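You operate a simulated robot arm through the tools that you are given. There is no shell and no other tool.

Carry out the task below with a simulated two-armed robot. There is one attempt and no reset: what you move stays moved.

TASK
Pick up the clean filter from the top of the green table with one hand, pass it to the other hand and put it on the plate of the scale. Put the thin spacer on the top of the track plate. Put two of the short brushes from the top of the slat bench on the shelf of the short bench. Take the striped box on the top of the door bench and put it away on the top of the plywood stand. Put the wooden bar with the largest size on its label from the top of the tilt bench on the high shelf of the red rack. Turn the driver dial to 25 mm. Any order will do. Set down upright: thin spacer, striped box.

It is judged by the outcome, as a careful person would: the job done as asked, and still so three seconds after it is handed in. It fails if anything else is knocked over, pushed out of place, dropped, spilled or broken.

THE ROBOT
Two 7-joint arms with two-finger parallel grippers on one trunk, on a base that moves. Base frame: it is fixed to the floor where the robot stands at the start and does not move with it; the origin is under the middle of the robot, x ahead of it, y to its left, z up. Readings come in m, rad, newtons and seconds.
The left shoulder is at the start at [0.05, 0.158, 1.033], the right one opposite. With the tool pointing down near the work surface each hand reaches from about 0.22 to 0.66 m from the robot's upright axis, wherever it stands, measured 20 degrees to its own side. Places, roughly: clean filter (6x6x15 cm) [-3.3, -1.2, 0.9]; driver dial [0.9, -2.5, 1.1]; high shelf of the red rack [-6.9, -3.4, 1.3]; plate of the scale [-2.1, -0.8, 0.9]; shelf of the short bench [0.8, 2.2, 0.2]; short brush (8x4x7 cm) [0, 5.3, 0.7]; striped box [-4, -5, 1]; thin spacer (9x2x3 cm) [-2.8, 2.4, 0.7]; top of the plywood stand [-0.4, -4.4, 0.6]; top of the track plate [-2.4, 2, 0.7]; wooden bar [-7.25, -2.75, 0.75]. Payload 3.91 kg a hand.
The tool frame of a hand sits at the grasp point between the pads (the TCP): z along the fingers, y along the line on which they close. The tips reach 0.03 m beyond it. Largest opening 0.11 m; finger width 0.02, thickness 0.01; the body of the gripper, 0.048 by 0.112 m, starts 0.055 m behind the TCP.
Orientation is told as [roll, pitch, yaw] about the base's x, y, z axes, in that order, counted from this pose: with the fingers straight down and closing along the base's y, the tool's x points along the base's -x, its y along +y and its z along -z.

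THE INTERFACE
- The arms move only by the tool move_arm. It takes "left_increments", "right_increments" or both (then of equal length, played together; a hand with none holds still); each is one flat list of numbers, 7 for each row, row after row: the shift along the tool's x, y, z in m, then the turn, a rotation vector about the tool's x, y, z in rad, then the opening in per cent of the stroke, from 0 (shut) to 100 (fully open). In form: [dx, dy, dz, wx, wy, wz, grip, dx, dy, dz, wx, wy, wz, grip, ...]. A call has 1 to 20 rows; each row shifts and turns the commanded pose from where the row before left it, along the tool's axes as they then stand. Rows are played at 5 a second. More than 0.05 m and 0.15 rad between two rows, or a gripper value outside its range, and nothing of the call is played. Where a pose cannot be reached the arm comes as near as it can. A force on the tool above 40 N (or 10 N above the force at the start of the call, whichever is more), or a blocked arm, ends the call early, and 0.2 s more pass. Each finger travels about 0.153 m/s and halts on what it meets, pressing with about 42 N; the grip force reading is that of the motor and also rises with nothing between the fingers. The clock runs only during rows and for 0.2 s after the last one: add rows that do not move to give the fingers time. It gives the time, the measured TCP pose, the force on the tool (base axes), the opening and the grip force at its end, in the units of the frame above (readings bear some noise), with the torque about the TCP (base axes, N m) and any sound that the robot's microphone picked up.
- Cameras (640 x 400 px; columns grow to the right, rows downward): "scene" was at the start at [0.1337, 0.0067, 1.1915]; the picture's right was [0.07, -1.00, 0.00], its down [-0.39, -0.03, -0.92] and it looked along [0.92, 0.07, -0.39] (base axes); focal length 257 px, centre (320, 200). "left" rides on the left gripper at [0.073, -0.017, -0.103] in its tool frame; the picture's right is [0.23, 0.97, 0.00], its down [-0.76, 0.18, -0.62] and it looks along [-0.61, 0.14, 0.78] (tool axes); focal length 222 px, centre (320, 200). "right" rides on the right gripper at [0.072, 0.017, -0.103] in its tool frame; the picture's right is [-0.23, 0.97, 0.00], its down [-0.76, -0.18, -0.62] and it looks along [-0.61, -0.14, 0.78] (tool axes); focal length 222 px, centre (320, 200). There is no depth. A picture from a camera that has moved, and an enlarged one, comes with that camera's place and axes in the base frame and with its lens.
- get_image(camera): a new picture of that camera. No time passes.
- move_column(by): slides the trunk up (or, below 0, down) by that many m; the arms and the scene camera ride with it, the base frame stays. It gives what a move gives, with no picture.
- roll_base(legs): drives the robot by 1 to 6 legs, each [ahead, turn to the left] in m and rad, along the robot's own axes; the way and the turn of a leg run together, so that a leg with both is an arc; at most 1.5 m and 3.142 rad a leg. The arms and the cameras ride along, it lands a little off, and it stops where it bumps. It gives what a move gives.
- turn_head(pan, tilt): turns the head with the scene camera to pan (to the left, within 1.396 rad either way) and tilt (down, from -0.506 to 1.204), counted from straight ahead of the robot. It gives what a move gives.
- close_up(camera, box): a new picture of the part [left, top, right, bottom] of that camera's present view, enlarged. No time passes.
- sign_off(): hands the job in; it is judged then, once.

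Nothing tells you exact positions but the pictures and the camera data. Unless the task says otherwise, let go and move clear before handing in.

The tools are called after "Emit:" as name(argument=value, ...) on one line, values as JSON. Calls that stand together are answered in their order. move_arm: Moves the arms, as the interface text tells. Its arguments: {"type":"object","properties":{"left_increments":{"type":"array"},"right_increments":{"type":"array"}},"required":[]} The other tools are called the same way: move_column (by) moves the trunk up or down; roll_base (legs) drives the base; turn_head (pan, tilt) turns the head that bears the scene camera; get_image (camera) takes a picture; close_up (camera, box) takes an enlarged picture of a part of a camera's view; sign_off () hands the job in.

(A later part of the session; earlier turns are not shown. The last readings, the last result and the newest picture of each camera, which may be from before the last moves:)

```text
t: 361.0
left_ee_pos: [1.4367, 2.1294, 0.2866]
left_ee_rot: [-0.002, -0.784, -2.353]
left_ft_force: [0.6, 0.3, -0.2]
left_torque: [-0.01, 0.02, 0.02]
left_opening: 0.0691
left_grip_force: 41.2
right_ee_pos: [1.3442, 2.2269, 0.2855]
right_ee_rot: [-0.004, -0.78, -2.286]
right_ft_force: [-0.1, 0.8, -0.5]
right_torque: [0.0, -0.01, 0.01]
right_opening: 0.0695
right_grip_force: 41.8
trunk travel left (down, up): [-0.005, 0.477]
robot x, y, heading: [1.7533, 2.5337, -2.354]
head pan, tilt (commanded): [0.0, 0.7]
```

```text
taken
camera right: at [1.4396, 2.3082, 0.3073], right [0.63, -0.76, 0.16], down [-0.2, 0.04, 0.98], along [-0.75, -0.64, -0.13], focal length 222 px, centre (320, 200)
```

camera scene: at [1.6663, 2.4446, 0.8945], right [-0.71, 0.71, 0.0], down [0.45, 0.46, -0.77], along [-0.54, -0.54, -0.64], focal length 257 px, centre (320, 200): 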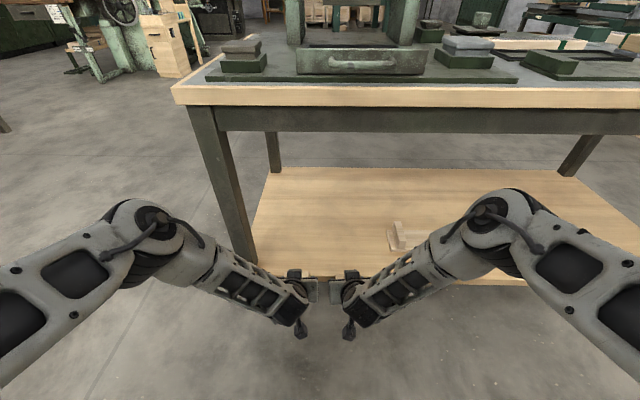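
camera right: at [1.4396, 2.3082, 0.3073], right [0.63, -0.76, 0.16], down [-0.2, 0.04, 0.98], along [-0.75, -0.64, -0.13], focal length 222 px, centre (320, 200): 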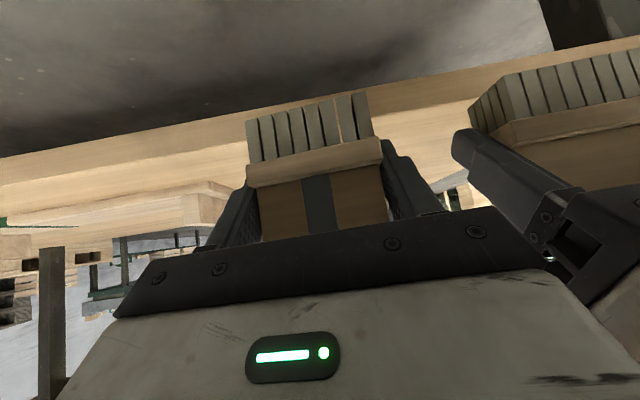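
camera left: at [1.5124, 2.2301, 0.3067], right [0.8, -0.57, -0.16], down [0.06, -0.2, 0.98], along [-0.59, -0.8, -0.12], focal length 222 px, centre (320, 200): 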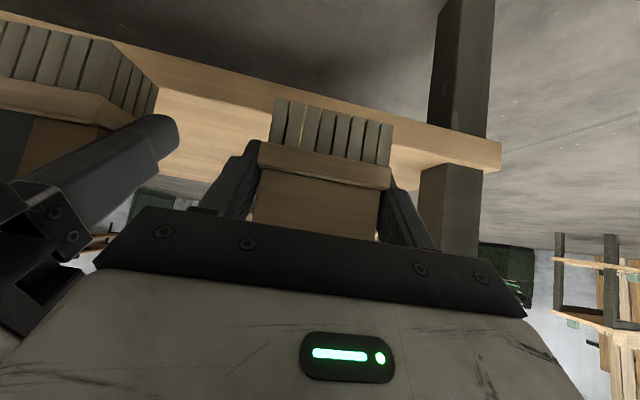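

The hands are just in front of the shelf edge, brush bottoms about 5 cm above shelf level. I'll drive in another 0.15 m.

Emit:
roll_base(legs=[[0.15, 0]])

Emit:
get_image(camera="scene")

Emit:
get_image(camera="left")

Emit:
get_image(camera="right")

```text
t: 362.4
left_ee_pos: [1.3331, 2.025, 0.2863]
left_ee_rot: [-0.001, -0.786, -2.352]
left_ft_force: [0.4, 0.1, -1.3]
left_torque: [0.0, 0.0, -0.02]
left_opening: 0.0695
left_grip_force: 42.1
right_ee_pos: [1.2395, 2.1211, 0.2851]
right_ee_rot: [-0.003, -0.779, -2.287]
right_ft_force: [-0.7, 0.3, -1.2]
right_torque: [0.03, 0.0, 0.02]
right_opening: 0.069
right_grip_force: 42.8
trunk travel left (down, up): [-0.005, 0.477]
robot x, y, heading: [1.65, 2.4281, -2.348]
head pan, tilt (commanded): [0.0, 0.7]
```

```text
taken
camera scene: at [1.5619, 2.3395, 0.8944], right [-0.71, 0.7, 0.0], down [0.45, 0.46, -0.76], along [-0.54, -0.54, -0.64], focal length 257 px, centre (320, 200)
```

scene: 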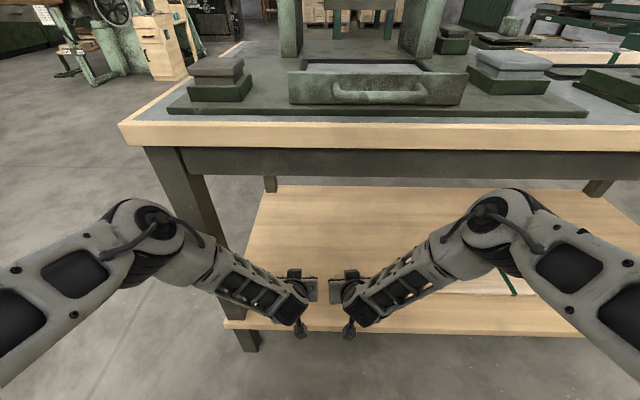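

```text
taken
camera left: at [1.4082, 2.1247, 0.3068], right [0.8, -0.57, -0.16], down [0.06, -0.2, 0.98], along [-0.59, -0.8, -0.12], focal length 222 px, centre (320, 200)
```

left: 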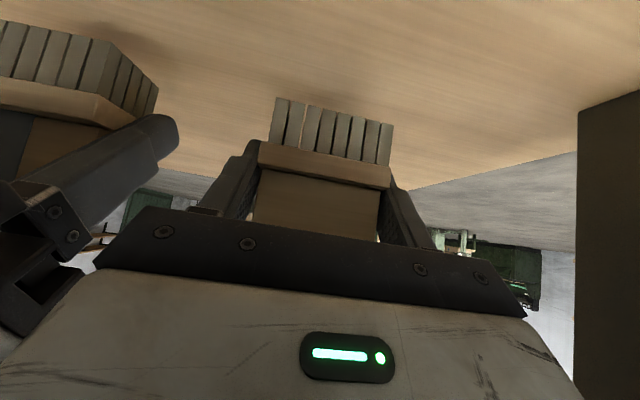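

```text
taken
camera right: at [1.3353, 2.2028, 0.3073], right [0.63, -0.76, 0.16], down [-0.2, 0.04, 0.98], along [-0.75, -0.64, -0.13], focal length 222 px, centre (320, 200)
```

right: 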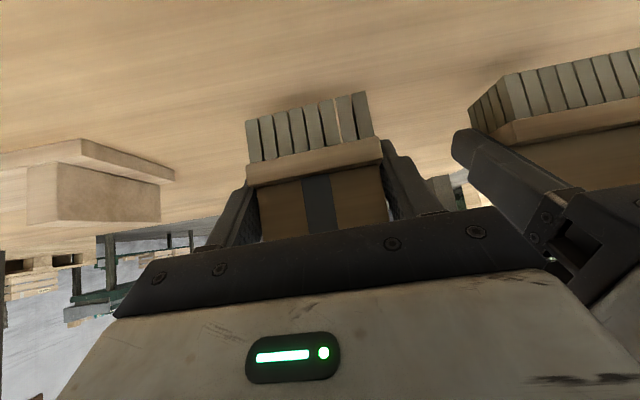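

Both brushes are over the shelf, about 8 cm inside its edge. I'll lower both slowly.

Emit:
move_arm(left_increments=[0.0071, 0, 0.0071, 0, 0, 0, 0, 0.0071, 0, 0.0071, 0, 0, 0, 0, 0.0071, 0, 0.0071, 0, 0, 0, 0, 0.0035, 0, 0.0035, 0, 0, 0, 0, 0, 0, 0, 0, 0, 0, 0], right_increments=[0.0071, 0, 0.0071, 0, 0, 0, 0, 0.0071, 0, 0.0071, 0, 0, 0, 0, 0.0071, 0, 0.0071, 0, 0, 0, 0, 0.0035, 0, 0.0035, 0, 0, 0, 0, 0, 0, 0, 0, 0, 0, 0])

Emit:
move_arm(left_increments=[0.0028, 0, 0.0028, 0, 0, 0, 0, 0.0028, 0, 0.0028, 0, 0, 0, 0, 0, 0, 0, 0, 0, 0, 0], right_increments=[0.0028, 0, 0.0028, 0, 0, 0, 0, 0.0028, 0, 0.0028, 0, 0, 0, 0, 0, 0, 0, 0, 0, 0, 0])

Emit:
get_image(camera="left")

Emit:
get_image(camera="right")

```text
t: 363.6
left_ee_pos: [1.3305, 2.0224, 0.2543]
left_ee_rot: [0.001, -0.798, -2.354]
left_ft_force: [-0.9, -2.5, 31.1]
left_torque: [-0.22, 0.26, -0.01]
left_opening: 0.0693
left_grip_force: 42.6
right_ee_pos: [1.2406, 2.1217, 0.2682]
right_ee_rot: [-0.014, -0.773, -2.285]
right_ft_force: [0.2, 0.1, -1.8]
right_torque: [0.01, 0.02, -0.02]
right_opening: 0.0693
right_grip_force: 42.2
right hand out of reach, approached as far as the arm can: row 3, 4
trunk travel left (down, up): [-0.005, 0.477]
robot x, y, heading: [1.6526, 2.4303, -2.355]
head pan, tilt (commanded): [0.0, 0.7]
```

```text
t: 364.6
left_ee_pos: [1.3289, 2.0219, 0.2476]
left_ee_rot: [0.0, -0.799, -2.353]
left_ft_force: [1.6, 1.9, 13.7]
left_torque: [-0.11, 0.03, 0.13]
left_opening: 0.0695
left_grip_force: 42.3
right_ee_pos: [1.2416, 2.1208, 0.262]
right_ee_rot: [-0.013, -0.771, -2.284]
right_ft_force: [0.8, 0.2, -1.6]
right_torque: [0.02, 0.0, 0.03]
right_opening: 0.0693
right_grip_force: 42.0
right hand out of reach, approached as far as the arm can: row 2
trunk travel left (down, up): [-0.005, 0.477]
robot x, y, heading: [1.6498, 2.4297, -2.359]
head pan, tilt (commanded): [0.0, 0.7]
stopped in row 3 (left hand): the force on the tool passed its limit at 41 N (the readings are from after the stop); the commanded pose is now the measured one
```

```text
taken
camera left: at [1.4049, 2.1223, 0.2671], right [0.8, -0.57, -0.16], down [0.07, -0.19, 0.98], along [-0.59, -0.8, -0.11], focal length 222 px, centre (320, 200)
```

left: 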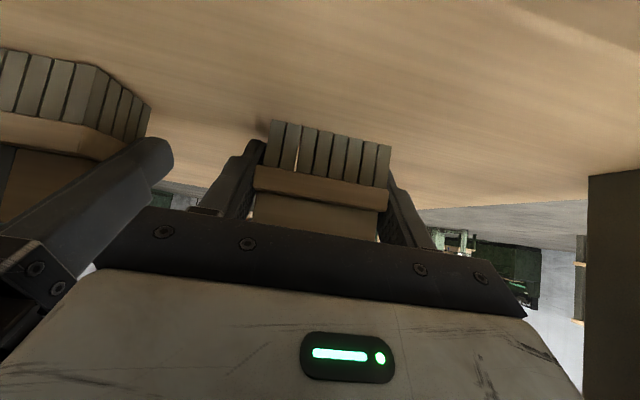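

```text
taken
camera right: at [1.3376, 2.2011, 0.2852], right [0.62, -0.77, 0.15], down [-0.2, 0.03, 0.98], along [-0.76, -0.64, -0.14], focal length 222 px, centre (320, 200)
```

right: 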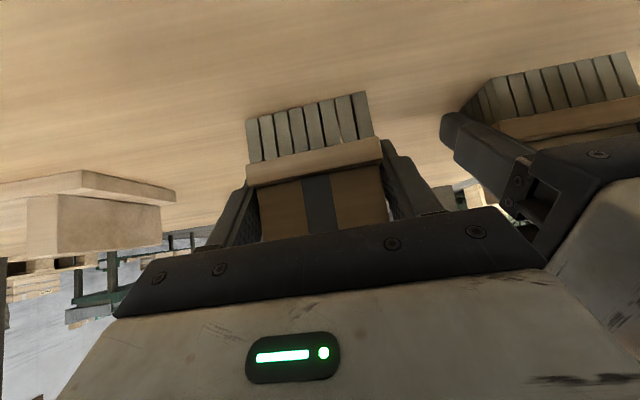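

The left brush has touched down; the right is only a few millimetres above the shelf. I'll release the left one and withdraw that hand along its axis.

Emit:
move_arm(left_increments=[-0.0014, 0, -0.0014, 0, 0, 0, 0, 0, 0, 0, 0, 0, 0, 0, 0, 0, 0, 0, 0, 0, 75, 0, 0, 0, 0, 0, 0, 78, 0, 0, 0, 0, 0, 0, 78])

Emit:
get_image(camera="left")

Emit:
get_image(camera="right")

```text
t: 365.8
left_ee_pos: [1.3316, 2.0241, 0.2478]
left_ee_rot: [0.0, -0.794, -2.356]
left_ft_force: [5.2, -1.3, 7.4]
left_torque: [0.12, 0.15, -0.05]
left_opening: 0.0834
left_grip_force: 0.0
right_ee_pos: [1.2422, 2.121, 0.2626]
right_ee_rot: [-0.015, -0.772, -2.284]
right_ft_force: [0.9, 0.1, -0.7]
right_torque: [0.0, 0.02, 0.01]
right_opening: 0.0692
right_grip_force: 41.4
trunk travel left (down, up): [-0.005, 0.477]
robot x, y, heading: [1.65, 2.4286, -2.351]
head pan, tilt (commanded): [0.0, 0.7]
```

```text
taken
camera left: at [1.4065, 2.1235, 0.2681], right [0.8, -0.57, -0.16], down [0.06, -0.19, 0.98], along [-0.59, -0.8, -0.12], focal length 222 px, centre (320, 200)
```

left: 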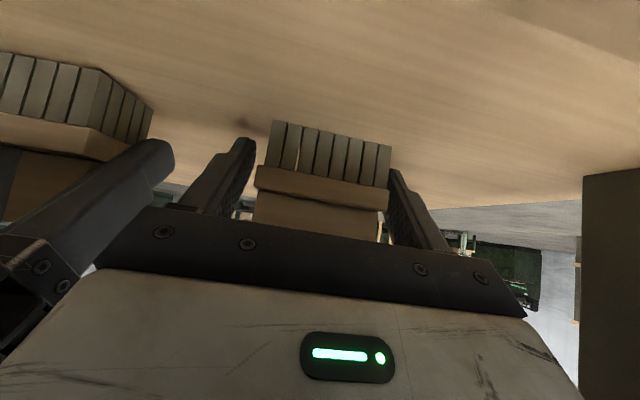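

```text
taken
camera right: at [1.3375, 2.2009, 0.2855], right [0.62, -0.77, 0.15], down [-0.2, 0.03, 0.98], along [-0.76, -0.64, -0.14], focal length 222 px, centre (320, 200)
```

right: 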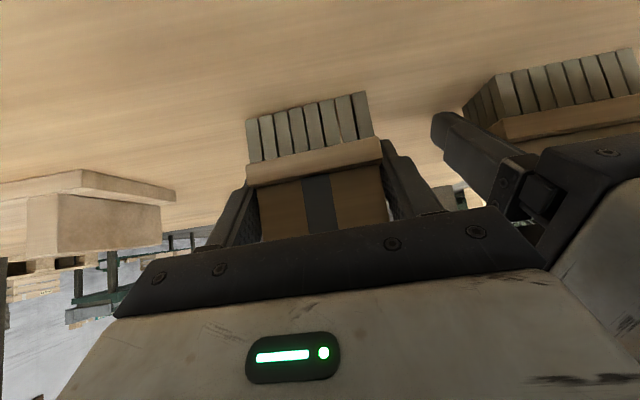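

Emit:
move_arm(left_increments=[0, 0, 0, 0, 0, 0, 96, 0, 0, 0, 0, 0, 0, 96, 0, 0, -0.015, 0, 0, 0, 96, 0, 0, -0.025, 0, 0, 0, 96, 0, 0, -0.035, 0, 0, 0, 96, 0, 0, -0.035, 0, 0, 0, 96, 0, 0, 0, 0, 0, 0, 96])

Emit:
get_image(camera="left")

Emit:
get_image(camera="right")

```text
t: 367.4
left_ee_pos: [1.383, 2.0717, 0.3296]
left_ee_rot: [0.001, -0.813, -2.346]
left_ft_force: [-23.2, -22.2, -4.9]
left_torque: [-0.5, 0.37, 0.69]
left_opening: 0.1057
left_grip_force: 0.0
right_ee_pos: [1.242, 2.1212, 0.2616]
right_ee_rot: [-0.015, -0.77, -2.283]
right_ft_force: [-0.3, 0.4, -1.3]
right_torque: [-0.03, 0.03, 0.0]
right_opening: 0.069
right_grip_force: 41.7
trunk travel left (down, up): [-0.005, 0.477]
robot x, y, heading: [1.649, 2.4304, -2.358]
head pan, tilt (commanded): [0.0, 0.7]
```

```text
taken
camera left: at [1.4573, 2.1724, 0.3465], right [0.81, -0.57, -0.16], down [0.08, -0.17, 0.98], along [-0.59, -0.81, -0.1], focal length 222 px, centre (320, 200)
```

left: 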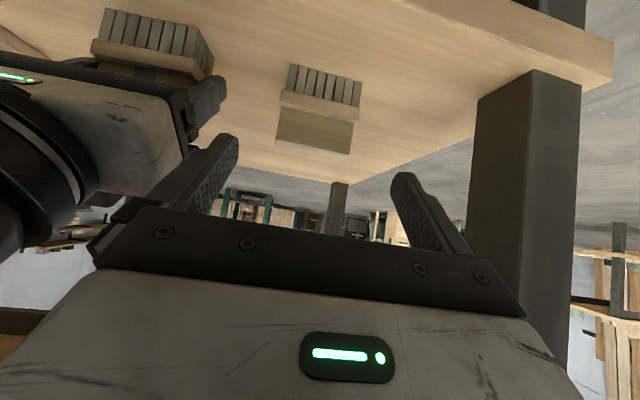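

```text
taken
camera right: at [1.3375, 2.2009, 0.2853], right [0.62, -0.77, 0.15], down [-0.2, 0.03, 0.98], along [-0.76, -0.64, -0.14], focal length 222 px, centre (320, 200)
```

right: 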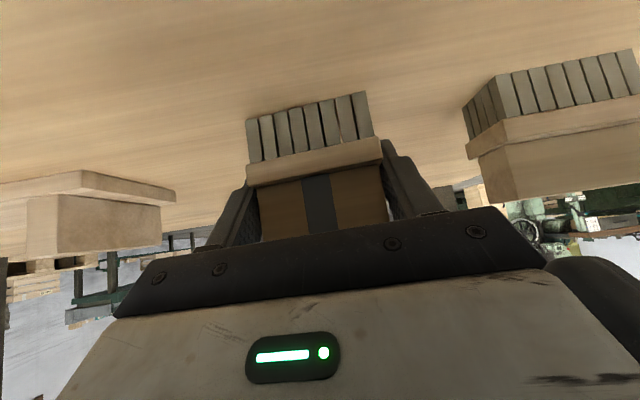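

The plain brush stands on the shelf. The left hand shows about 30 N pressing it forward, probably arm folding near my own body, so I'll raise it slightly and ease it forward.

Emit:
move_arm(left_increments=[-0.0141, 0, -0.007, 0, 0, 0, 96, -0.0141, 0, -0.007, 0, 0, 0, 96, 0, 0, 0, 0, 0, 0, 96])

Emit:
get_image(camera="scene")

```text
t: 367.7
left_ee_pos: [1.3824, 2.0703, 0.3309]
left_ee_rot: [0.006, -0.814, -2.35]
left_ft_force: [-0.3, -0.2, 0.3]
left_torque: [0.07, -0.06, 0.0]
left_opening: 0.1055
left_grip_force: 0.1
right_ee_pos: [1.2411, 2.1203, 0.2622]
right_ee_rot: [-0.014, -0.772, -2.286]
right_ft_force: [0.6, -0.1, -1.0]
right_torque: [0.01, 0.0, -0.02]
right_opening: 0.0695
right_grip_force: 41.9
trunk travel left (down, up): [-0.005, 0.477]
robot x, y, heading: [1.6474, 2.4269, -2.353]
head pan, tilt (commanded): [0.0, 0.7]
stopped in row 1 (left hand): the force on the tool passed its limit at 51 N (the readings are from after the stop); the commanded pose is now the measured one
```

```text
taken
camera scene: at [1.562, 2.3396, 0.8945], right [-0.71, 0.7, 0.0], down [0.45, 0.46, -0.76], along [-0.54, -0.54, -0.64], focal length 257 px, centre (320, 200)
```

scene: 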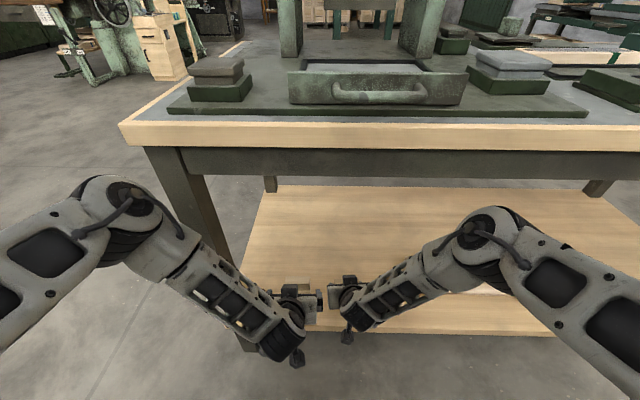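

The left hand's camera stub is likely touching my own base front. I'll ease the hand forward first, then up.

Emit:
move_arm(left_increments=[-0.0071, 0, 0.0071, 0, 0, 0, 96, -0.0035, 0, 0.0035, 0, 0, 0, 96, 0, 0, 0, 0, 0, 0, 96])

Emit:
move_arm(left_increments=[-0.0141, 0, -0.0141, 0, 0, 0, 96, -0.0141, 0, -0.0141, 0, 0, 0, 96, -0.0141, 0, -0.0141, 0, 0, 0, 96, 0, 0, 0, 0, 0, 0, 96])

```text
t: 368.5
left_ee_pos: [1.3716, 2.0608, 0.332]
left_ee_rot: [0.008, -0.815, -2.351]
left_ft_force: [-0.3, -0.6, -0.2]
left_torque: [0.01, 0.01, -0.04]
left_opening: 0.1057
left_grip_force: 0.1
right_ee_pos: [1.2418, 2.1209, 0.2622]
right_ee_rot: [-0.013, -0.772, -2.285]
right_ft_force: [0.2, -0.1, -0.7]
right_torque: [0.02, -0.01, 0.02]
right_opening: 0.0693
right_grip_force: 41.8
trunk travel left (down, up): [-0.005, 0.477]
robot x, y, heading: [1.6513, 2.4278, -2.35]
head pan, tilt (commanded): [0.0, 0.7]
```

```text
t: 369.5
left_ee_pos: [1.3735, 2.0627, 0.3919]
left_ee_rot: [0.009, -0.812, -2.349]
left_ft_force: [0.4, 0.0, 0.2]
left_torque: [0.03, -0.02, -0.01]
left_opening: 0.1057
left_grip_force: 0.2
right_ee_pos: [1.2407, 2.1211, 0.2628]
right_ee_rot: [-0.014, -0.772, -2.284]
right_ft_force: [0.0, -0.5, -1.2]
right_torque: [-0.02, 0.01, 0.0]
right_opening: 0.0693
right_grip_force: 42.3
trunk travel left (down, up): [-0.005, 0.477]
robot x, y, heading: [1.6451, 2.4275, -2.352]
head pan, tilt (commanded): [0.0, 0.7]
```

Left hand is free. I'll lower the trunk its last 5 mm to set the right brush down.

Emit:
move_column(by=-0.005)

Emit:
close_up(camera="right", box=[220, 60, 420, 220])

Emit:
get_image(camera="left")

```text
t: 370.0
left_ee_pos: [1.3735, 2.0609, 0.3864]
left_ee_rot: [0.008, -0.817, -2.348]
left_ft_force: [0.8, 0.6, 0.3]
left_torque: [0.0, 0.02, -0.02]
left_opening: 0.1055
left_grip_force: 0.0
right_ee_pos: [1.2408, 2.118, 0.2605]
right_ee_rot: [-0.014, -0.778, -2.286]
right_ft_force: [1.5, 3.8, 20.1]
right_torque: [-0.35, -0.17, 0.03]
right_opening: 0.0695
right_grip_force: 41.7
trunk travel left (down, up): [0.0, 0.482]
robot x, y, heading: [1.6482, 2.4295, -2.351]
head pan, tilt (commanded): [0.0, 0.7]
```

```text
2.50 times, centred on (320, 140) of right
camera zoom: at [1.3364, 2.1992, 0.2826], right [0.62, -0.77, 0.15], down [-0.2, 0.03, 0.98], along [-0.76, -0.64, -0.13], focal length 555 px, centre (320, 350)
```

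zoom: 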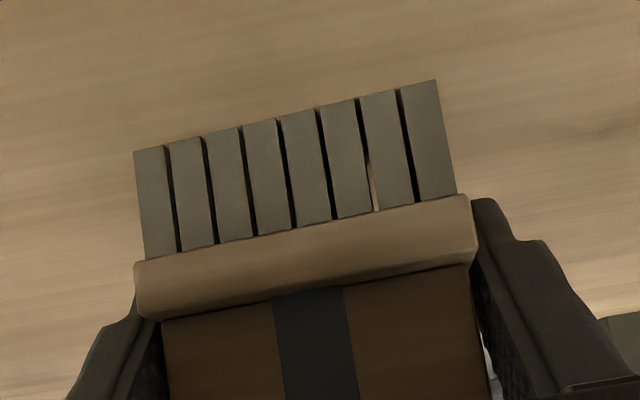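

```text
taken
camera left: at [1.448, 2.1626, 0.4041], right [0.81, -0.57, -0.16], down [0.08, -0.17, 0.98], along [-0.59, -0.8, -0.09], focal length 222 px, centre (320, 200)
```

left: 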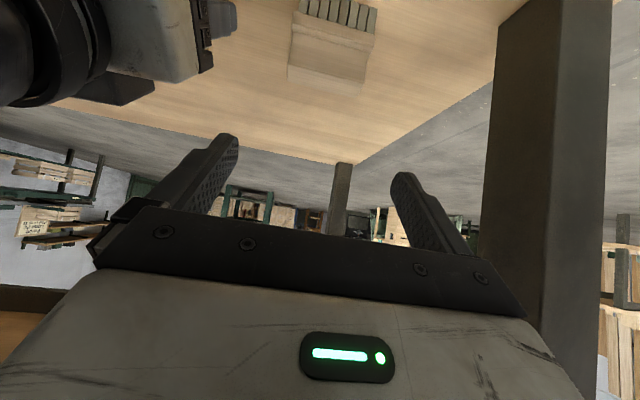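

Right brush is down (20 N). I'll open and lift the right hand straight up.

Emit:
move_arm(right_increments=[0, 0, 0, 0, 0, 0, 75, 0, 0, 0, 0, 0, 0, 95, 0, 0, 0, 0, 0, 0, 95, -0.007, 0, -0.012, 0, 0, 0, 95, -0.0141, 0, -0.0212, 0, 0, 0, 95, -0.0141, 0, -0.0212, 0, 0, 0, 95, -0.0212, 0, -0.0212, 0, 0, 0, 95, -0.0212, 0, -0.0212, 0, 0, 0, 95, 0, 0, 0, 0, 0, 0, 95])

Emit:
get_image(camera="right")

Emit:
get_image(camera="scene")

```text
t: 372.0
left_ee_pos: [1.3726, 2.0611, 0.3859]
left_ee_rot: [0.007, -0.814, -2.349]
left_ft_force: [0.1, 0.3, 0.1]
left_torque: [0.01, 0.02, 0.01]
left_opening: 0.1056
left_grip_force: 0.2
right_ee_pos: [1.2496, 2.1277, 0.3817]
right_ee_rot: [-0.014, -0.771, -2.285]
right_ft_force: [-0.6, 0.0, 1.3]
right_torque: [-0.02, -0.02, 0.0]
right_opening: 0.1048
right_grip_force: 0.1
trunk travel left (down, up): [0.0, 0.482]
robot x, y, heading: [1.6464, 2.4273, -2.357]
head pan, tilt (commanded): [0.0, 0.7]
```

```text
taken
camera right: at [1.3461, 2.2091, 0.4044], right [0.62, -0.77, 0.15], down [-0.2, 0.03, 0.98], along [-0.76, -0.64, -0.14], focal length 222 px, centre (320, 200)
```

right: 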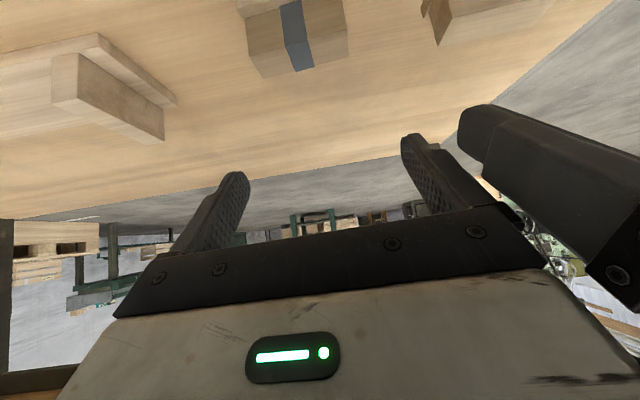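

```text
taken
camera scene: at [1.562, 2.3396, 0.8895], right [-0.71, 0.7, 0.0], down [0.45, 0.46, -0.76], along [-0.54, -0.54, -0.64], focal length 257 px, centre (320, 200)
```

scene: 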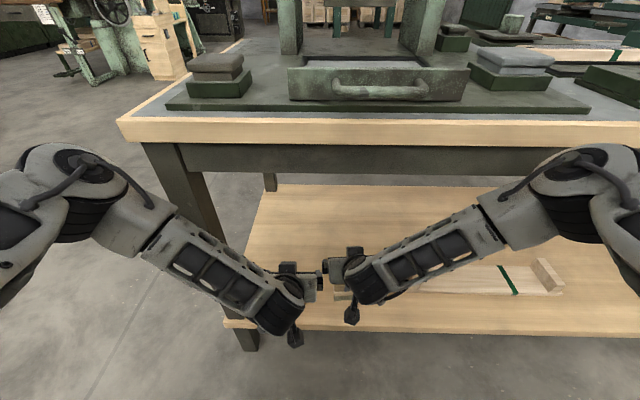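

Both hands are clear above the shelf. I'll back out and check the brushes on the shelf.

Emit:
roll_base(legs=[[-0.38, 0]])

Emit:
get_image(camera="scene")

Emit:
close_up(camera="scene", box=[200, 140, 460, 300])

```text
t: 374.4
left_ee_pos: [1.6384, 2.3289, 0.3863]
left_ee_rot: [0.008, -0.814, -2.35]
left_ft_force: [0.6, 0.8, 0.2]
left_torque: [0.0, -0.02, -0.02]
left_opening: 0.1057
left_grip_force: 0.1
right_ee_pos: [1.5169, 2.3966, 0.3819]
right_ee_rot: [-0.015, -0.771, -2.286]
right_ft_force: [-0.3, -0.4, -0.5]
right_torque: [-0.03, 0.01, 0.04]
right_opening: 0.1044
right_grip_force: 0.0
trunk travel left (down, up): [0.0, 0.482]
robot x, y, heading: [1.916, 2.6974, -2.352]
head pan, tilt (commanded): [0.0, 0.7]
```

```text
taken
camera scene: at [1.8279, 2.6073, 0.8894], right [-0.71, 0.7, 0.0], down [0.45, 0.46, -0.76], along [-0.54, -0.54, -0.64], focal length 257 px, centre (320, 200)
```

scene: 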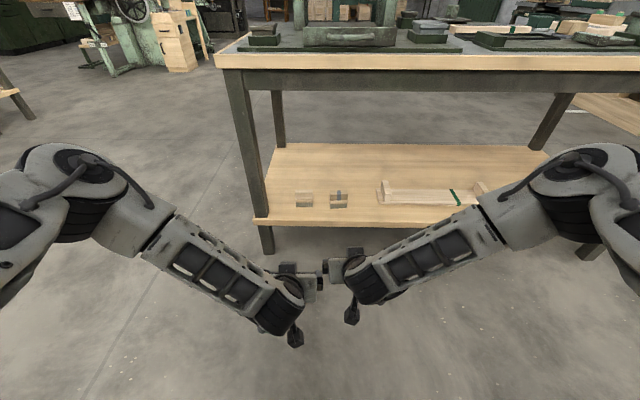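

```text
2.46 times, centred on (330, 220) of scene
camera zoom: at [1.8279, 2.6073, 0.8894], right [-0.71, 0.7, 0.0], down [0.45, 0.46, -0.76], along [-0.54, -0.54, -0.64], focal length 633 px, centre (295, 151)
```

zoom: 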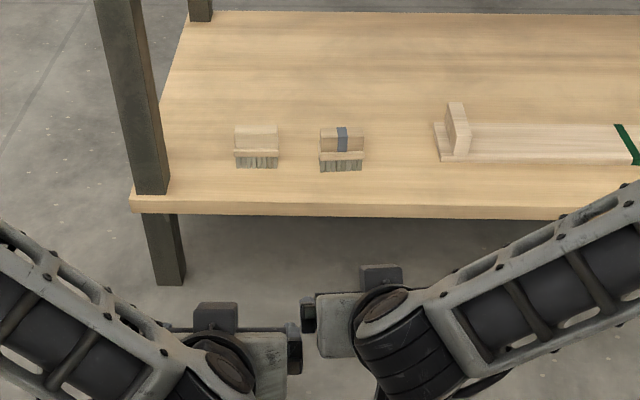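

Both brushes stand upright on the shelf. I'll raise the trunk, return the hands to pointing down, spread them, and head for the dial near [0.9, -2.5].

Emit:
move_column(by=0.35)

Emit:
move_arm(left_increments=[0, 0.04, 0, 0, 0, 0, 100, 0, 0.04, 0, 0, 0, 0, 100, 0, 0, 0, 0, 0.136, 0, 100, 0, 0, 0, 0, 0.136, 0, 100, 0, 0, 0, 0, 0.136, 0, 100, 0, 0, 0, 0, 0.136, 0, 100, 0, 0, 0, 0, 0.136, 0, 100, 0, 0, 0, 0, 0.134, 0, 100, 0, 0, -0.045, 0, 0, 0, 100, 0, 0, -0.045, 0, 0, 0, 100, 0, 0, -0.045, 0, 0, 0, 100, 0, 0, -0.045, 0, 0, 0, 100], right_increments=[0, -0.04, 0, 0, 0, 0, 100, 0, -0.04, 0, 0, 0, 0, 100, 0, 0, 0, 0, 0.13, 0, 100, 0, 0, 0, 0, 0.13, 0, 100, 0, 0, 0, 0, 0.13, 0, 100, 0, 0, 0, 0, 0.13, 0, 100, 0, 0, 0, 0, 0.13, 0, 100, 0, 0, 0, 0, 0.121, 0, 100, 0, 0, -0.045, 0, 0, 0, 100, 0, 0, -0.045, 0, 0, 0, 100, 0, 0, -0.045, 0, 0, 0, 100, 0, 0, -0.045, 0, 0, 0, 100])

Emit:
get_image(camera="scene")

```text
t: 377.8
left_ee_pos: [1.6381, 2.3295, 0.7361]
left_ee_rot: [0.006, -0.813, -2.349]
left_ft_force: [-0.3, -0.8, 0.2]
left_torque: [-0.01, -0.03, -0.01]
left_opening: 0.1054
left_grip_force: 0.1
right_ee_pos: [1.5153, 2.3964, 0.7317]
right_ee_rot: [-0.014, -0.771, -2.286]
right_ft_force: [0.5, -0.9, -0.3]
right_torque: [0.01, -0.02, -0.02]
right_opening: 0.1047
right_grip_force: 0.0
trunk travel left (down, up): [-0.35, 0.132]
robot x, y, heading: [1.915, 2.6961, -2.356]
head pan, tilt (commanded): [0.0, 0.7]
```

```text
t: 380.4
left_ee_pos: [1.6862, 2.2788, 0.9245]
left_ee_rot: [0.004, -0.001, -2.344]
left_ft_force: [-0.1, 0.0, -0.3]
left_torque: [-0.01, 0.01, 0.03]
left_opening: 0.1102
left_grip_force: 0.1
left hand out of reach, approached as far as the arm can: row 2
right_ee_pos: [1.4655, 2.4415, 0.9125]
right_ee_rot: [-0.009, 0.001, -2.295]
right_ft_force: [-0.1, 0.5, 0.1]
right_torque: [0.03, 0.0, -0.01]
right_opening: 0.11
right_grip_force: 0.1
right hand out of reach, approached as far as the arm can: row 2
trunk travel left (down, up): [-0.35, 0.132]
robot x, y, heading: [1.9148, 2.6922, -2.353]
head pan, tilt (commanded): [0.0, 0.7]
```

```text
taken
camera scene: at [1.8282, 2.6075, 1.2394], right [-0.71, 0.7, 0.0], down [0.45, 0.46, -0.77], along [-0.54, -0.54, -0.64], focal length 257 px, centre (320, 200)
```

scene: 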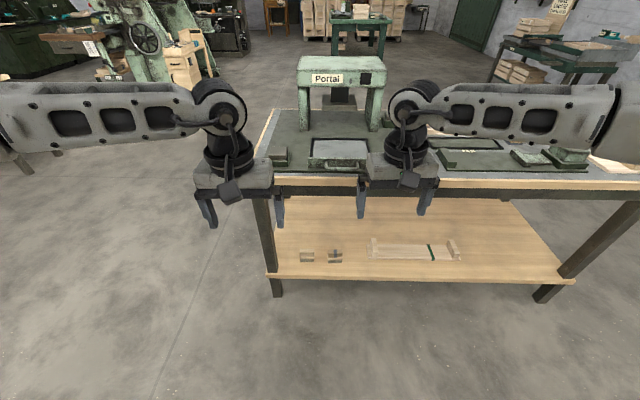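

Next the dial. I'll drive around the short bench's end toward [1.1, -0.7] and look at the machine.

Emit:
roll_base(legs=[[0, 0.853], [1.195, 0], [0, -0.46], [1.2, 0], [1.0, 0]])

Emit:
turn_head(pan=0.0, tilt=0.25)

Emit:
get_image(camera="scene")

```text
t: 400.5
left_ee_pos: [1.1482, -1.0214, 0.924]
left_ee_rot: [0.006, -0.001, -1.928]
left_ft_force: [-0.4, -0.3, -1.0]
left_torque: [0.03, 0.02, 0.0]
left_opening: 0.11
left_grip_force: 0.0
right_ee_pos: [0.881, -0.9621, 0.9119]
right_ee_rot: [-0.011, 0.0, -1.881]
right_ft_force: [0.5, 1.0, 0.0]
right_torque: [-0.01, 0.04, 0.0]
right_opening: 0.11
right_grip_force: 0.0
trunk travel left (down, up): [-0.35, 0.132]
robot x, y, heading: [1.187, -0.5433, -1.936]
head pan, tilt (commanded): [0.0, 0.7]
```

```text
t: 401.4
left_ee_pos: [1.1494, -1.0199, 0.9243]
left_ee_rot: [0.006, 0.0, -1.929]
left_ft_force: [-0.2, -0.2, -0.8]
left_torque: [0.0, 0.02, 0.01]
left_opening: 0.1099
left_grip_force: 0.1
right_ee_pos: [0.881, -0.9611, 0.9127]
right_ee_rot: [-0.01, 0.0, -1.882]
right_ft_force: [1.1, 0.2, -0.1]
right_torque: [0.0, 0.01, -0.04]
right_opening: 0.1098
right_grip_force: 0.0
trunk travel left (down, up): [-0.35, 0.132]
robot x, y, heading: [1.1919, -0.5469, -1.939]
head pan, tilt (commanded): [0.0, 0.25]
```

```text
taken
camera scene: at [1.143, -0.6705, 1.2802], right [-0.93, 0.36, 0.0], down [0.09, 0.23, -0.97], along [-0.35, -0.9, -0.25], focal length 257 px, centre (320, 200)
```

scene: 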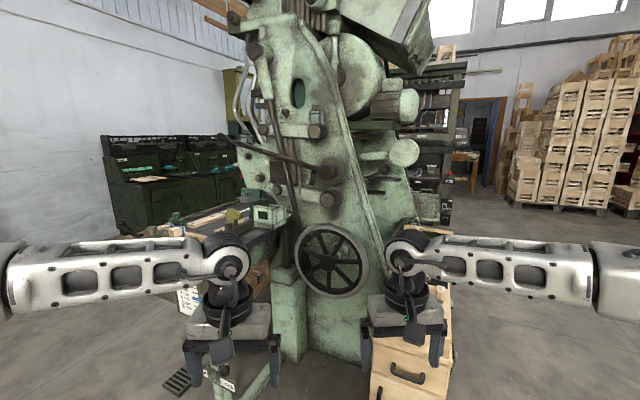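

Emit:
close_up(camera="scene", box=[180, 120, 380, 300])

Emit:
close_up(camera="scene", box=[220, 180, 310, 240])

```text
2.22 times, centred on (280, 210) of scene
camera zoom: at [1.143, -0.6705, 1.2802], right [-0.93, 0.36, 0.0], down [0.09, 0.23, -0.97], along [-0.35, -0.9, -0.25], focal length 572 px, centre (409, 178)
```

zoom: 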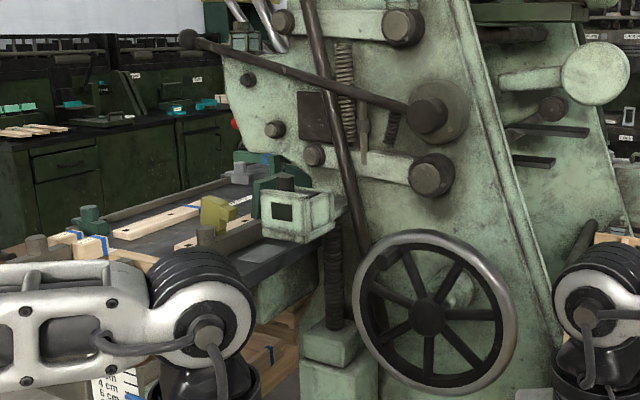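

```text
6.67 times, centred on (265, 210) of scene
camera zoom: at [1.143, -0.6705, 1.2802], right [-0.93, 0.36, 0.0], down [0.09, 0.23, -0.97], along [-0.35, -0.9, -0.25], focal length 1715 px, centre (687, 133)
```

zoom: 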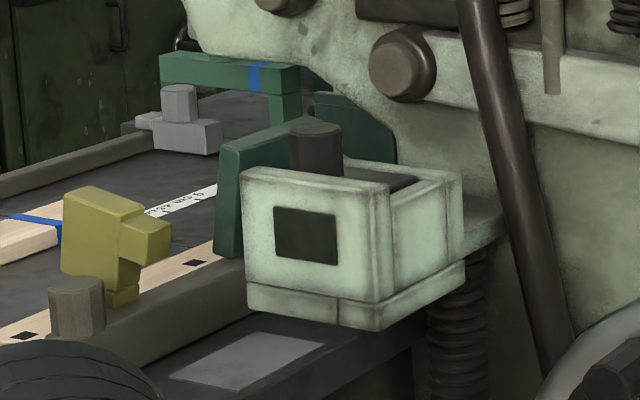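

The dial isn't obvious from here. I'll move east to view the machine's feed-table side.

Emit:
roll_base(legs=[[0, 1.077], [0.86, 0], [0, -1.288]])

Emit:
turn_head(pan=0.0, tilt=0.25)

Emit:
get_image(camera="scene")

```text
t: 412.0
left_ee_pos: [1.6385, -1.6434, 0.9229]
left_ee_rot: [0.006, -0.001, -2.128]
left_ft_force: [-0.4, -0.3, -0.3]
left_torque: [-0.01, 0.0, -0.04]
left_opening: 0.11
left_grip_force: 0.0
right_ee_pos: [1.3879, -1.5324, 0.9125]
right_ee_rot: [-0.011, -0.001, -2.081]
right_ft_force: [-0.3, 0.2, 0.4]
right_torque: [-0.02, -0.02, 0.03]
right_opening: 0.11
right_grip_force: 0.1
trunk travel left (down, up): [-0.35, 0.132]
robot x, y, heading: [1.7716, -1.1892, -2.138]
head pan, tilt (commanded): [0.0, 0.25]
```

```text
t: 412.6
left_ee_pos: [1.6367, -1.6432, 0.9233]
left_ee_rot: [0.004, 0.0, -2.13]
left_ft_force: [-0.7, 0.6, -0.6]
left_torque: [0.01, -0.01, 0.01]
left_opening: 0.1099
left_grip_force: 0.1
right_ee_pos: [1.3861, -1.5333, 0.9124]
right_ee_rot: [-0.011, 0.0, -2.082]
right_ft_force: [0.7, 0.3, -1.2]
right_torque: [-0.03, -0.01, -0.02]
right_opening: 0.11
right_grip_force: 0.0
trunk travel left (down, up): [-0.35, 0.132]
robot x, y, heading: [1.7738, -1.1865, -2.14]
head pan, tilt (commanded): [0.0, 0.25]
```

```text
taken
camera scene: at [1.7021, -1.2998, 1.2803], right [-0.84, 0.54, 0.0], down [0.13, 0.21, -0.97], along [-0.52, -0.82, -0.25], focal length 257 px, centre (320, 200)
```

scene: 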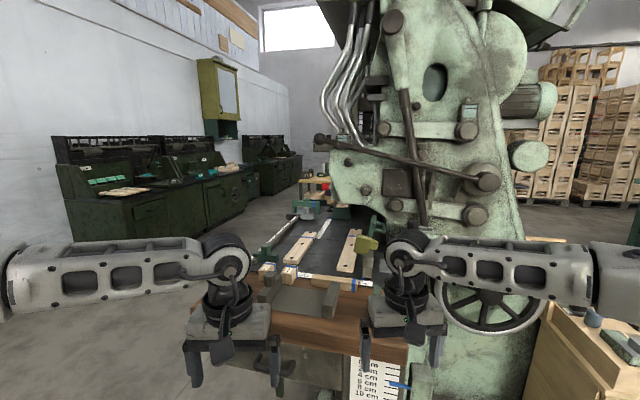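

Emit:
close_up(camera="scene", box=[240, 160, 440, 300])

Emit:
turn_head(pan=0.0, tilt=0.6)

Emit:
get_image(camera="scene")

```text
2.86 times, centred on (340, 230) of scene
camera zoom: at [1.7021, -1.2998, 1.2803], right [-0.84, 0.54, 0.0], down [0.13, 0.21, -0.97], along [-0.52, -0.82, -0.25], focal length 735 px, centre (263, 114)
```

zoom: 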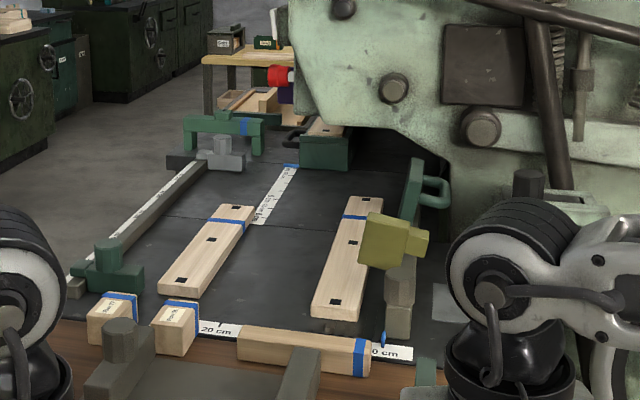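

```text
t: 413.4
left_ee_pos: [1.6378, -1.6443, 0.9239]
left_ee_rot: [0.006, 0.001, -2.13]
left_ft_force: [1.3, 0.6, -0.3]
left_torque: [0.01, -0.03, -0.04]
left_opening: 0.1101
left_grip_force: 0.0
right_ee_pos: [1.388, -1.5319, 0.9108]
right_ee_rot: [-0.011, 0.0, -2.081]
right_ft_force: [-0.3, -0.3, 0.6]
right_torque: [0.02, -0.01, 0.02]
right_opening: 0.11
right_grip_force: 0.1
trunk travel left (down, up): [-0.35, 0.132]
robot x, y, heading: [1.7741, -1.1872, -2.138]
head pan, tilt (commanded): [0.0, 0.6]
```

```text
taken
camera scene: at [1.7047, -1.2956, 1.2481], right [-0.84, 0.54, 0.0], down [0.3, 0.48, -0.83], along [-0.44, -0.7, -0.56], focal length 257 px, centre (320, 200)
```

scene: 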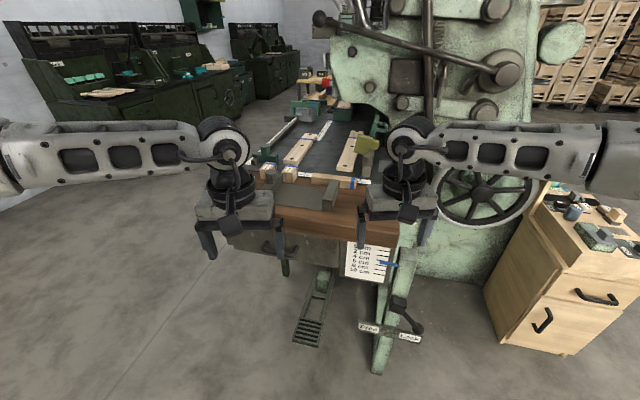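

Emit:
turn_head(pan=0.0, tilt=0.1)

Emit:
close_up(camera="scene", box=[280, 100, 540, 260])

```text
t: 414.3
left_ee_pos: [1.6375, -1.6443, 0.9239]
left_ee_rot: [0.005, 0.0, -2.128]
left_ft_force: [0.4, 0.1, -0.5]
left_torque: [-0.02, 0.0, 0.02]
left_opening: 0.1101
left_grip_force: 0.2
right_ee_pos: [1.3873, -1.5328, 0.9118]
right_ee_rot: [-0.01, -0.001, -2.081]
right_ft_force: [0.4, 0.4, 0.3]
right_torque: [0.03, 0.0, -0.03]
right_opening: 0.11
right_grip_force: 0.0
trunk travel left (down, up): [-0.35, 0.132]
robot x, y, heading: [1.7726, -1.1871, -2.14]
head pan, tilt (commanded): [0.0, 0.099]
```

```text
2.46 times, centred on (410, 180) of scene
camera zoom: at [1.7028, -1.2987, 1.2942], right [-0.84, 0.54, 0.0], down [0.05, 0.08, -0.99], along [-0.54, -0.84, -0.1], focal length 633 px, centre (98, 249)
```

zoom: 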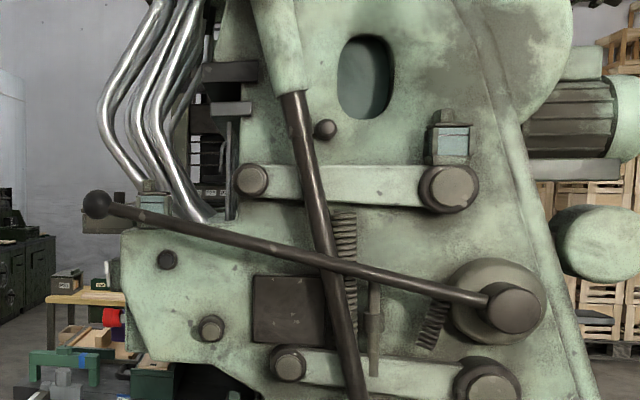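

The dial seems to be on the machine's far side. I'll go around the feed table's left side to look from the south-east.

Emit:
roll_base(legs=[[0, 1.206], [0.887, 0], [0, -0.923], [0.886, 0], [0, -1.498]])

Emit:
turn_head(pan=0.0, tilt=0.2)

Emit:
get_image(camera="scene")

```text
t: 432.2
left_ee_pos: [1.5374, -2.7786, 0.9234]
left_ee_rot: [0.003, -0.001, 2.935]
left_ft_force: [0.1, 0.3, -0.1]
left_torque: [0.01, 0.0, -0.01]
left_opening: 0.1099
left_grip_force: 0.0
right_ee_pos: [1.5544, -2.5052, 0.9108]
right_ee_rot: [-0.01, 0.001, 2.984]
right_ft_force: [0.3, -0.9, -0.2]
right_torque: [0.0, -0.01, -0.02]
right_opening: 0.1099
right_grip_force: 0.0
trunk travel left (down, up): [-0.35, 0.132]
robot x, y, heading: [2.0131, -2.7495, 2.925]
head pan, tilt (commanded): [0.0, 0.099]
```

```text
t: 432.9
left_ee_pos: [1.5367, -2.7792, 0.9238]
left_ee_rot: [0.005, 0.0, 2.936]
left_ft_force: [1.0, 0.0, 0.5]
left_torque: [0.0, -0.01, 0.01]
left_opening: 0.1098
left_grip_force: 0.0
right_ee_pos: [1.5552, -2.5052, 0.9106]
right_ee_rot: [-0.008, 0.001, 2.985]
right_ft_force: [-0.3, 1.0, 0.7]
right_torque: [0.02, 0.02, -0.03]
right_opening: 0.1101
right_grip_force: 0.0
trunk travel left (down, up): [-0.35, 0.132]
robot x, y, heading: [2.0107, -2.7476, 2.924]
head pan, tilt (commanded): [0.0, 0.201]
```

```text
taken
camera scene: at [1.883, -2.7187, 1.2849], right [0.21, 0.98, 0.0], down [0.19, -0.04, -0.98], along [-0.96, 0.21, -0.2], focal length 257 px, centre (320, 200)
```

scene: 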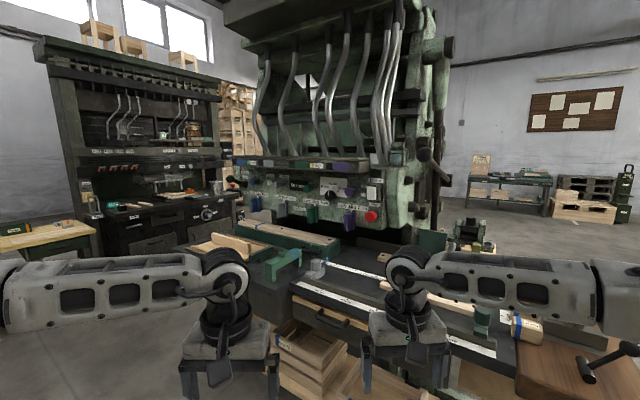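

Now the control panel with dials faces me. I'll zoom in.

Emit:
close_up(camera="scene", box=[230, 150, 400, 240])

Emit:
close_up(camera="scene", box=[270, 165, 350, 220])

```text
3.76 times, centred on (315, 195) of scene
camera zoom: at [1.883, -2.7187, 1.2849], right [0.21, 0.98, 0.0], down [0.19, -0.04, -0.98], along [-0.96, 0.21, -0.2], focal length 969 px, centre (339, 219)
```

zoom: 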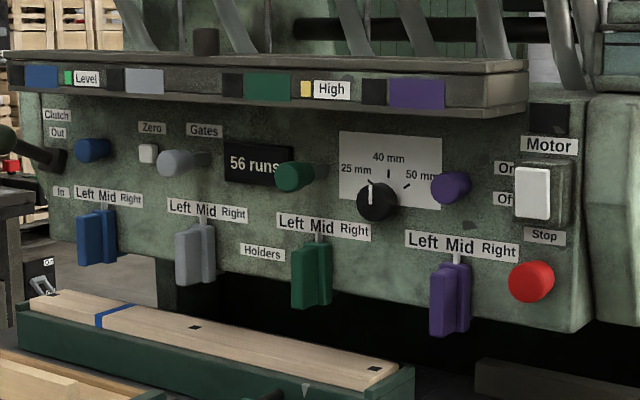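

```text
7.27 times, centred on (310, 192) of scene
camera zoom: at [1.883, -2.7187, 1.2849], right [0.21, 0.98, 0.0], down [0.19, -0.04, -0.98], along [-0.96, 0.21, -0.2], focal length 1871 px, centre (393, 254)
```

zoom: 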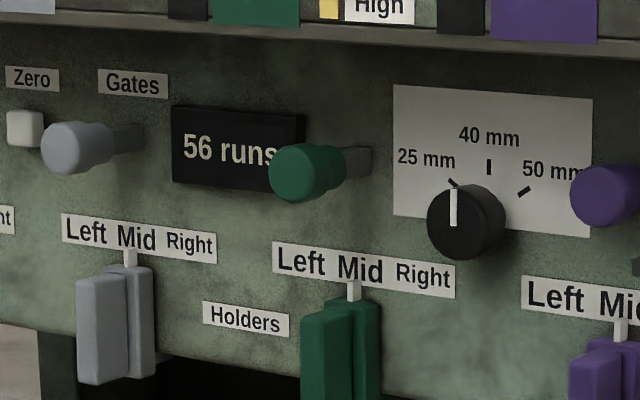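

The driver dial is the black knob: ticks at 25 (upper left), 40 (top) and 50 mm (upper right), currently pointing at 40. I'll raise the trunk and drive to face the panel squarely.

Emit:
move_column(by=0.13)

Emit:
roll_base(legs=[[0, 0.521], [0.8, 0], [0, -1.089]])

Emit:
turn_head(pan=0.0, tilt=0.4)

Emit:
get_image(camera="scene")

```text
t: 434.5
left_ee_pos: [1.5363, -2.7787, 1.0533]
left_ee_rot: [0.004, -0.001, 2.935]
left_ft_force: [-0.5, -0.4, -0.8]
left_torque: [-0.03, -0.05, 0.02]
left_opening: 0.1102
left_grip_force: 0.1
right_ee_pos: [1.5544, -2.5044, 1.0421]
right_ee_rot: [-0.01, 0.0, 2.982]
right_ft_force: [0.7, 0.4, -0.4]
right_torque: [-0.02, 0.0, 0.02]
right_opening: 0.1099
right_grip_force: 0.0
trunk travel left (down, up): [-0.48, 0.002]
robot x, y, heading: [2.0134, -2.7461, 2.93]
head pan, tilt (commanded): [0.0, 0.201]
```

```text
t: 443.0
left_ee_pos: [0.8106, -2.7674, 1.0536]
left_ee_rot: [0.006, -0.001, 2.382]
left_ft_force: [0.7, 0.6, -0.3]
left_torque: [0.0, 0.0, 0.01]
left_opening: 0.11
left_grip_force: 0.2
right_ee_pos: [0.9702, -2.5432, 1.0416]
right_ee_rot: [-0.01, 0.001, 2.426]
right_ft_force: [-0.3, -0.1, -0.8]
right_torque: [0.02, 0.0, 0.0]
right_opening: 0.1097
right_grip_force: 0.1
trunk travel left (down, up): [-0.48, 0.002]
robot x, y, heading: [1.2346, -2.9929, 2.367]
head pan, tilt (commanded): [0.0, 0.201]
```

```text
t: 443.8
left_ee_pos: [0.811, -2.7677, 1.0536]
left_ee_rot: [0.006, -0.001, 2.381]
left_ft_force: [-0.3, -1.1, 0.0]
left_torque: [-0.02, -0.02, 0.0]
left_opening: 0.1101
left_grip_force: 0.0
right_ee_pos: [0.9691, -2.5435, 1.0422]
right_ee_rot: [-0.012, 0.0, 2.427]
right_ft_force: [-0.8, -0.4, 0.7]
right_torque: [-0.02, 0.0, -0.02]
right_opening: 0.11
right_grip_force: 0.0
trunk travel left (down, up): [-0.48, 0.002]
robot x, y, heading: [1.2276, -2.9947, 2.376]
head pan, tilt (commanded): [0.0, 0.4]
```

```text
taken
camera scene: at [1.1366, -2.8988, 1.3964], right [0.7, 0.72, 0.0], down [0.28, -0.27, -0.92], along [-0.66, 0.64, -0.39], focal length 257 px, centre (320, 200)
```

scene: 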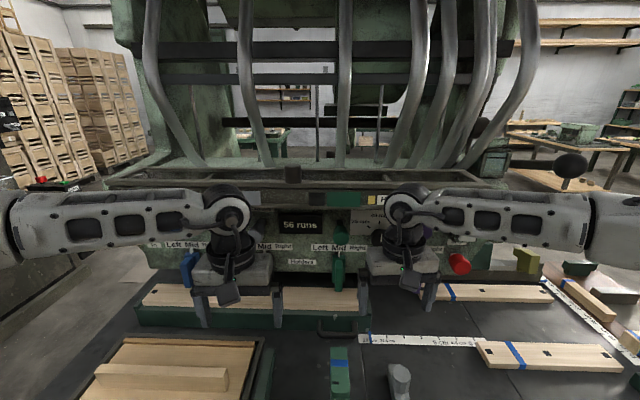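

I'm facing the panel, but the right hand hides the dial. I'll pull both hands back and aside for a clear look.

Emit:
move_arm(left_increments=[0.04, 0.02, 0, 0, 0, 0, 100, 0.04, 0.03, 0, 0, 0, 0, 100, 0.04, 0.03, 0, 0, 0, 0, 100], right_increments=[0.04, -0.02, 0, 0, 0, 0, 100, 0.04, -0.03, 0, 0, 0, 0, 100, 0.04, -0.03, 0, 0, 0, 0, 100])

Emit:
turn_head(pan=-0.2, tilt=0.4)

Emit:
get_image(camera="scene")

Emit:
close_up(camera="scene", box=[240, 170, 440, 290])

```text
t: 444.6
left_ee_pos: [0.8446, -2.91, 1.0531]
left_ee_rot: [0.005, -0.003, 2.381]
left_ft_force: [0.5, 0.5, 0.0]
left_torque: [0.02, 0.02, 0.01]
left_opening: 0.1101
left_grip_force: 0.1
right_ee_pos: [1.1151, -2.5621, 1.044]
right_ee_rot: [-0.011, -0.003, 2.43]
right_ft_force: [-0.4, 0.6, 0.7]
right_torque: [0.0, 0.01, 0.01]
right_opening: 0.1099
right_grip_force: 0.1
trunk travel left (down, up): [-0.48, 0.002]
robot x, y, heading: [1.2302, -2.9906, 2.368]
head pan, tilt (commanded): [0.0, 0.4]
```

```text
t: 445.3
left_ee_pos: [0.8432, -2.9075, 1.0523]
left_ee_rot: [0.004, -0.004, 2.38]
left_ft_force: [-0.4, 0.8, 0.5]
left_torque: [-0.02, 0.02, 0.0]
left_opening: 0.1101
left_grip_force: 0.1
right_ee_pos: [1.1135, -2.5623, 1.0436]
right_ee_rot: [-0.012, 0.001, 2.428]
right_ft_force: [-0.4, -0.3, 0.1]
right_torque: [-0.01, -0.02, -0.03]
right_opening: 0.1099
right_grip_force: 0.0
trunk travel left (down, up): [-0.48, 0.002]
robot x, y, heading: [1.2331, -2.9883, 2.368]
head pan, tilt (commanded): [-0.201, 0.4]
```

```text
taken
camera scene: at [1.1508, -2.887, 1.3963], right [0.83, 0.56, 0.0], down [0.22, -0.32, -0.92], along [-0.52, 0.76, -0.39], focal length 257 px, centre (320, 200)
```

scene: 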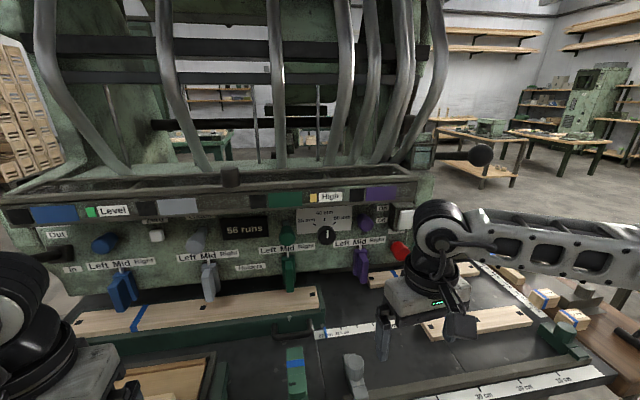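

```text
3.20 times, centred on (340, 230) of scene
camera zoom: at [1.1508, -2.887, 1.3963], right [0.83, 0.56, 0.0], down [0.22, -0.32, -0.92], along [-0.52, 0.76, -0.39], focal length 823 px, centre (256, 104)
```

zoom: 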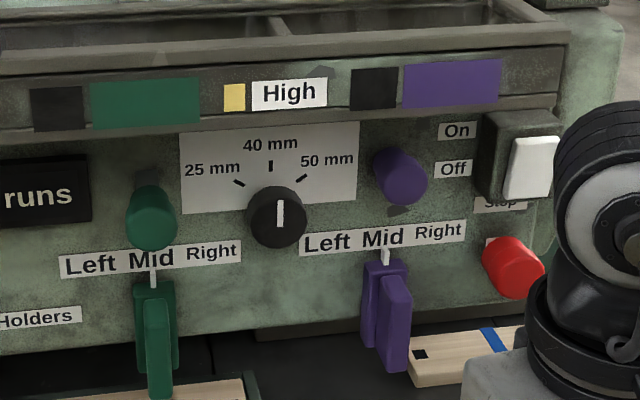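

Emit:
close_up(camera="scene", box=[290, 195, 360, 255])

```text
6.67 times, centred on (325, 225) of scene
camera zoom: at [1.1508, -2.887, 1.3963], right [0.83, 0.56, 0.0], down [0.22, -0.32, -0.92], along [-0.52, 0.76, -0.39], focal length 1715 px, centre (287, 33)
```

zoom: 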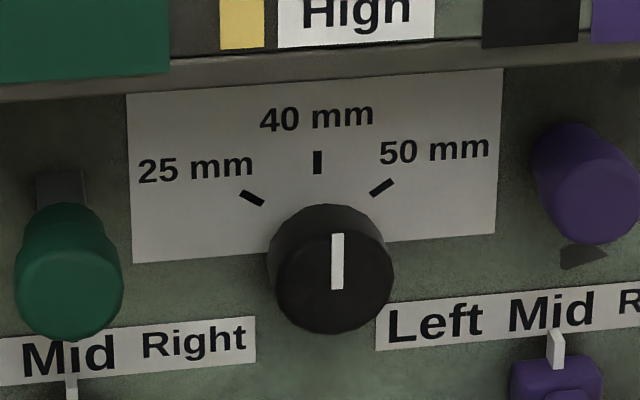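

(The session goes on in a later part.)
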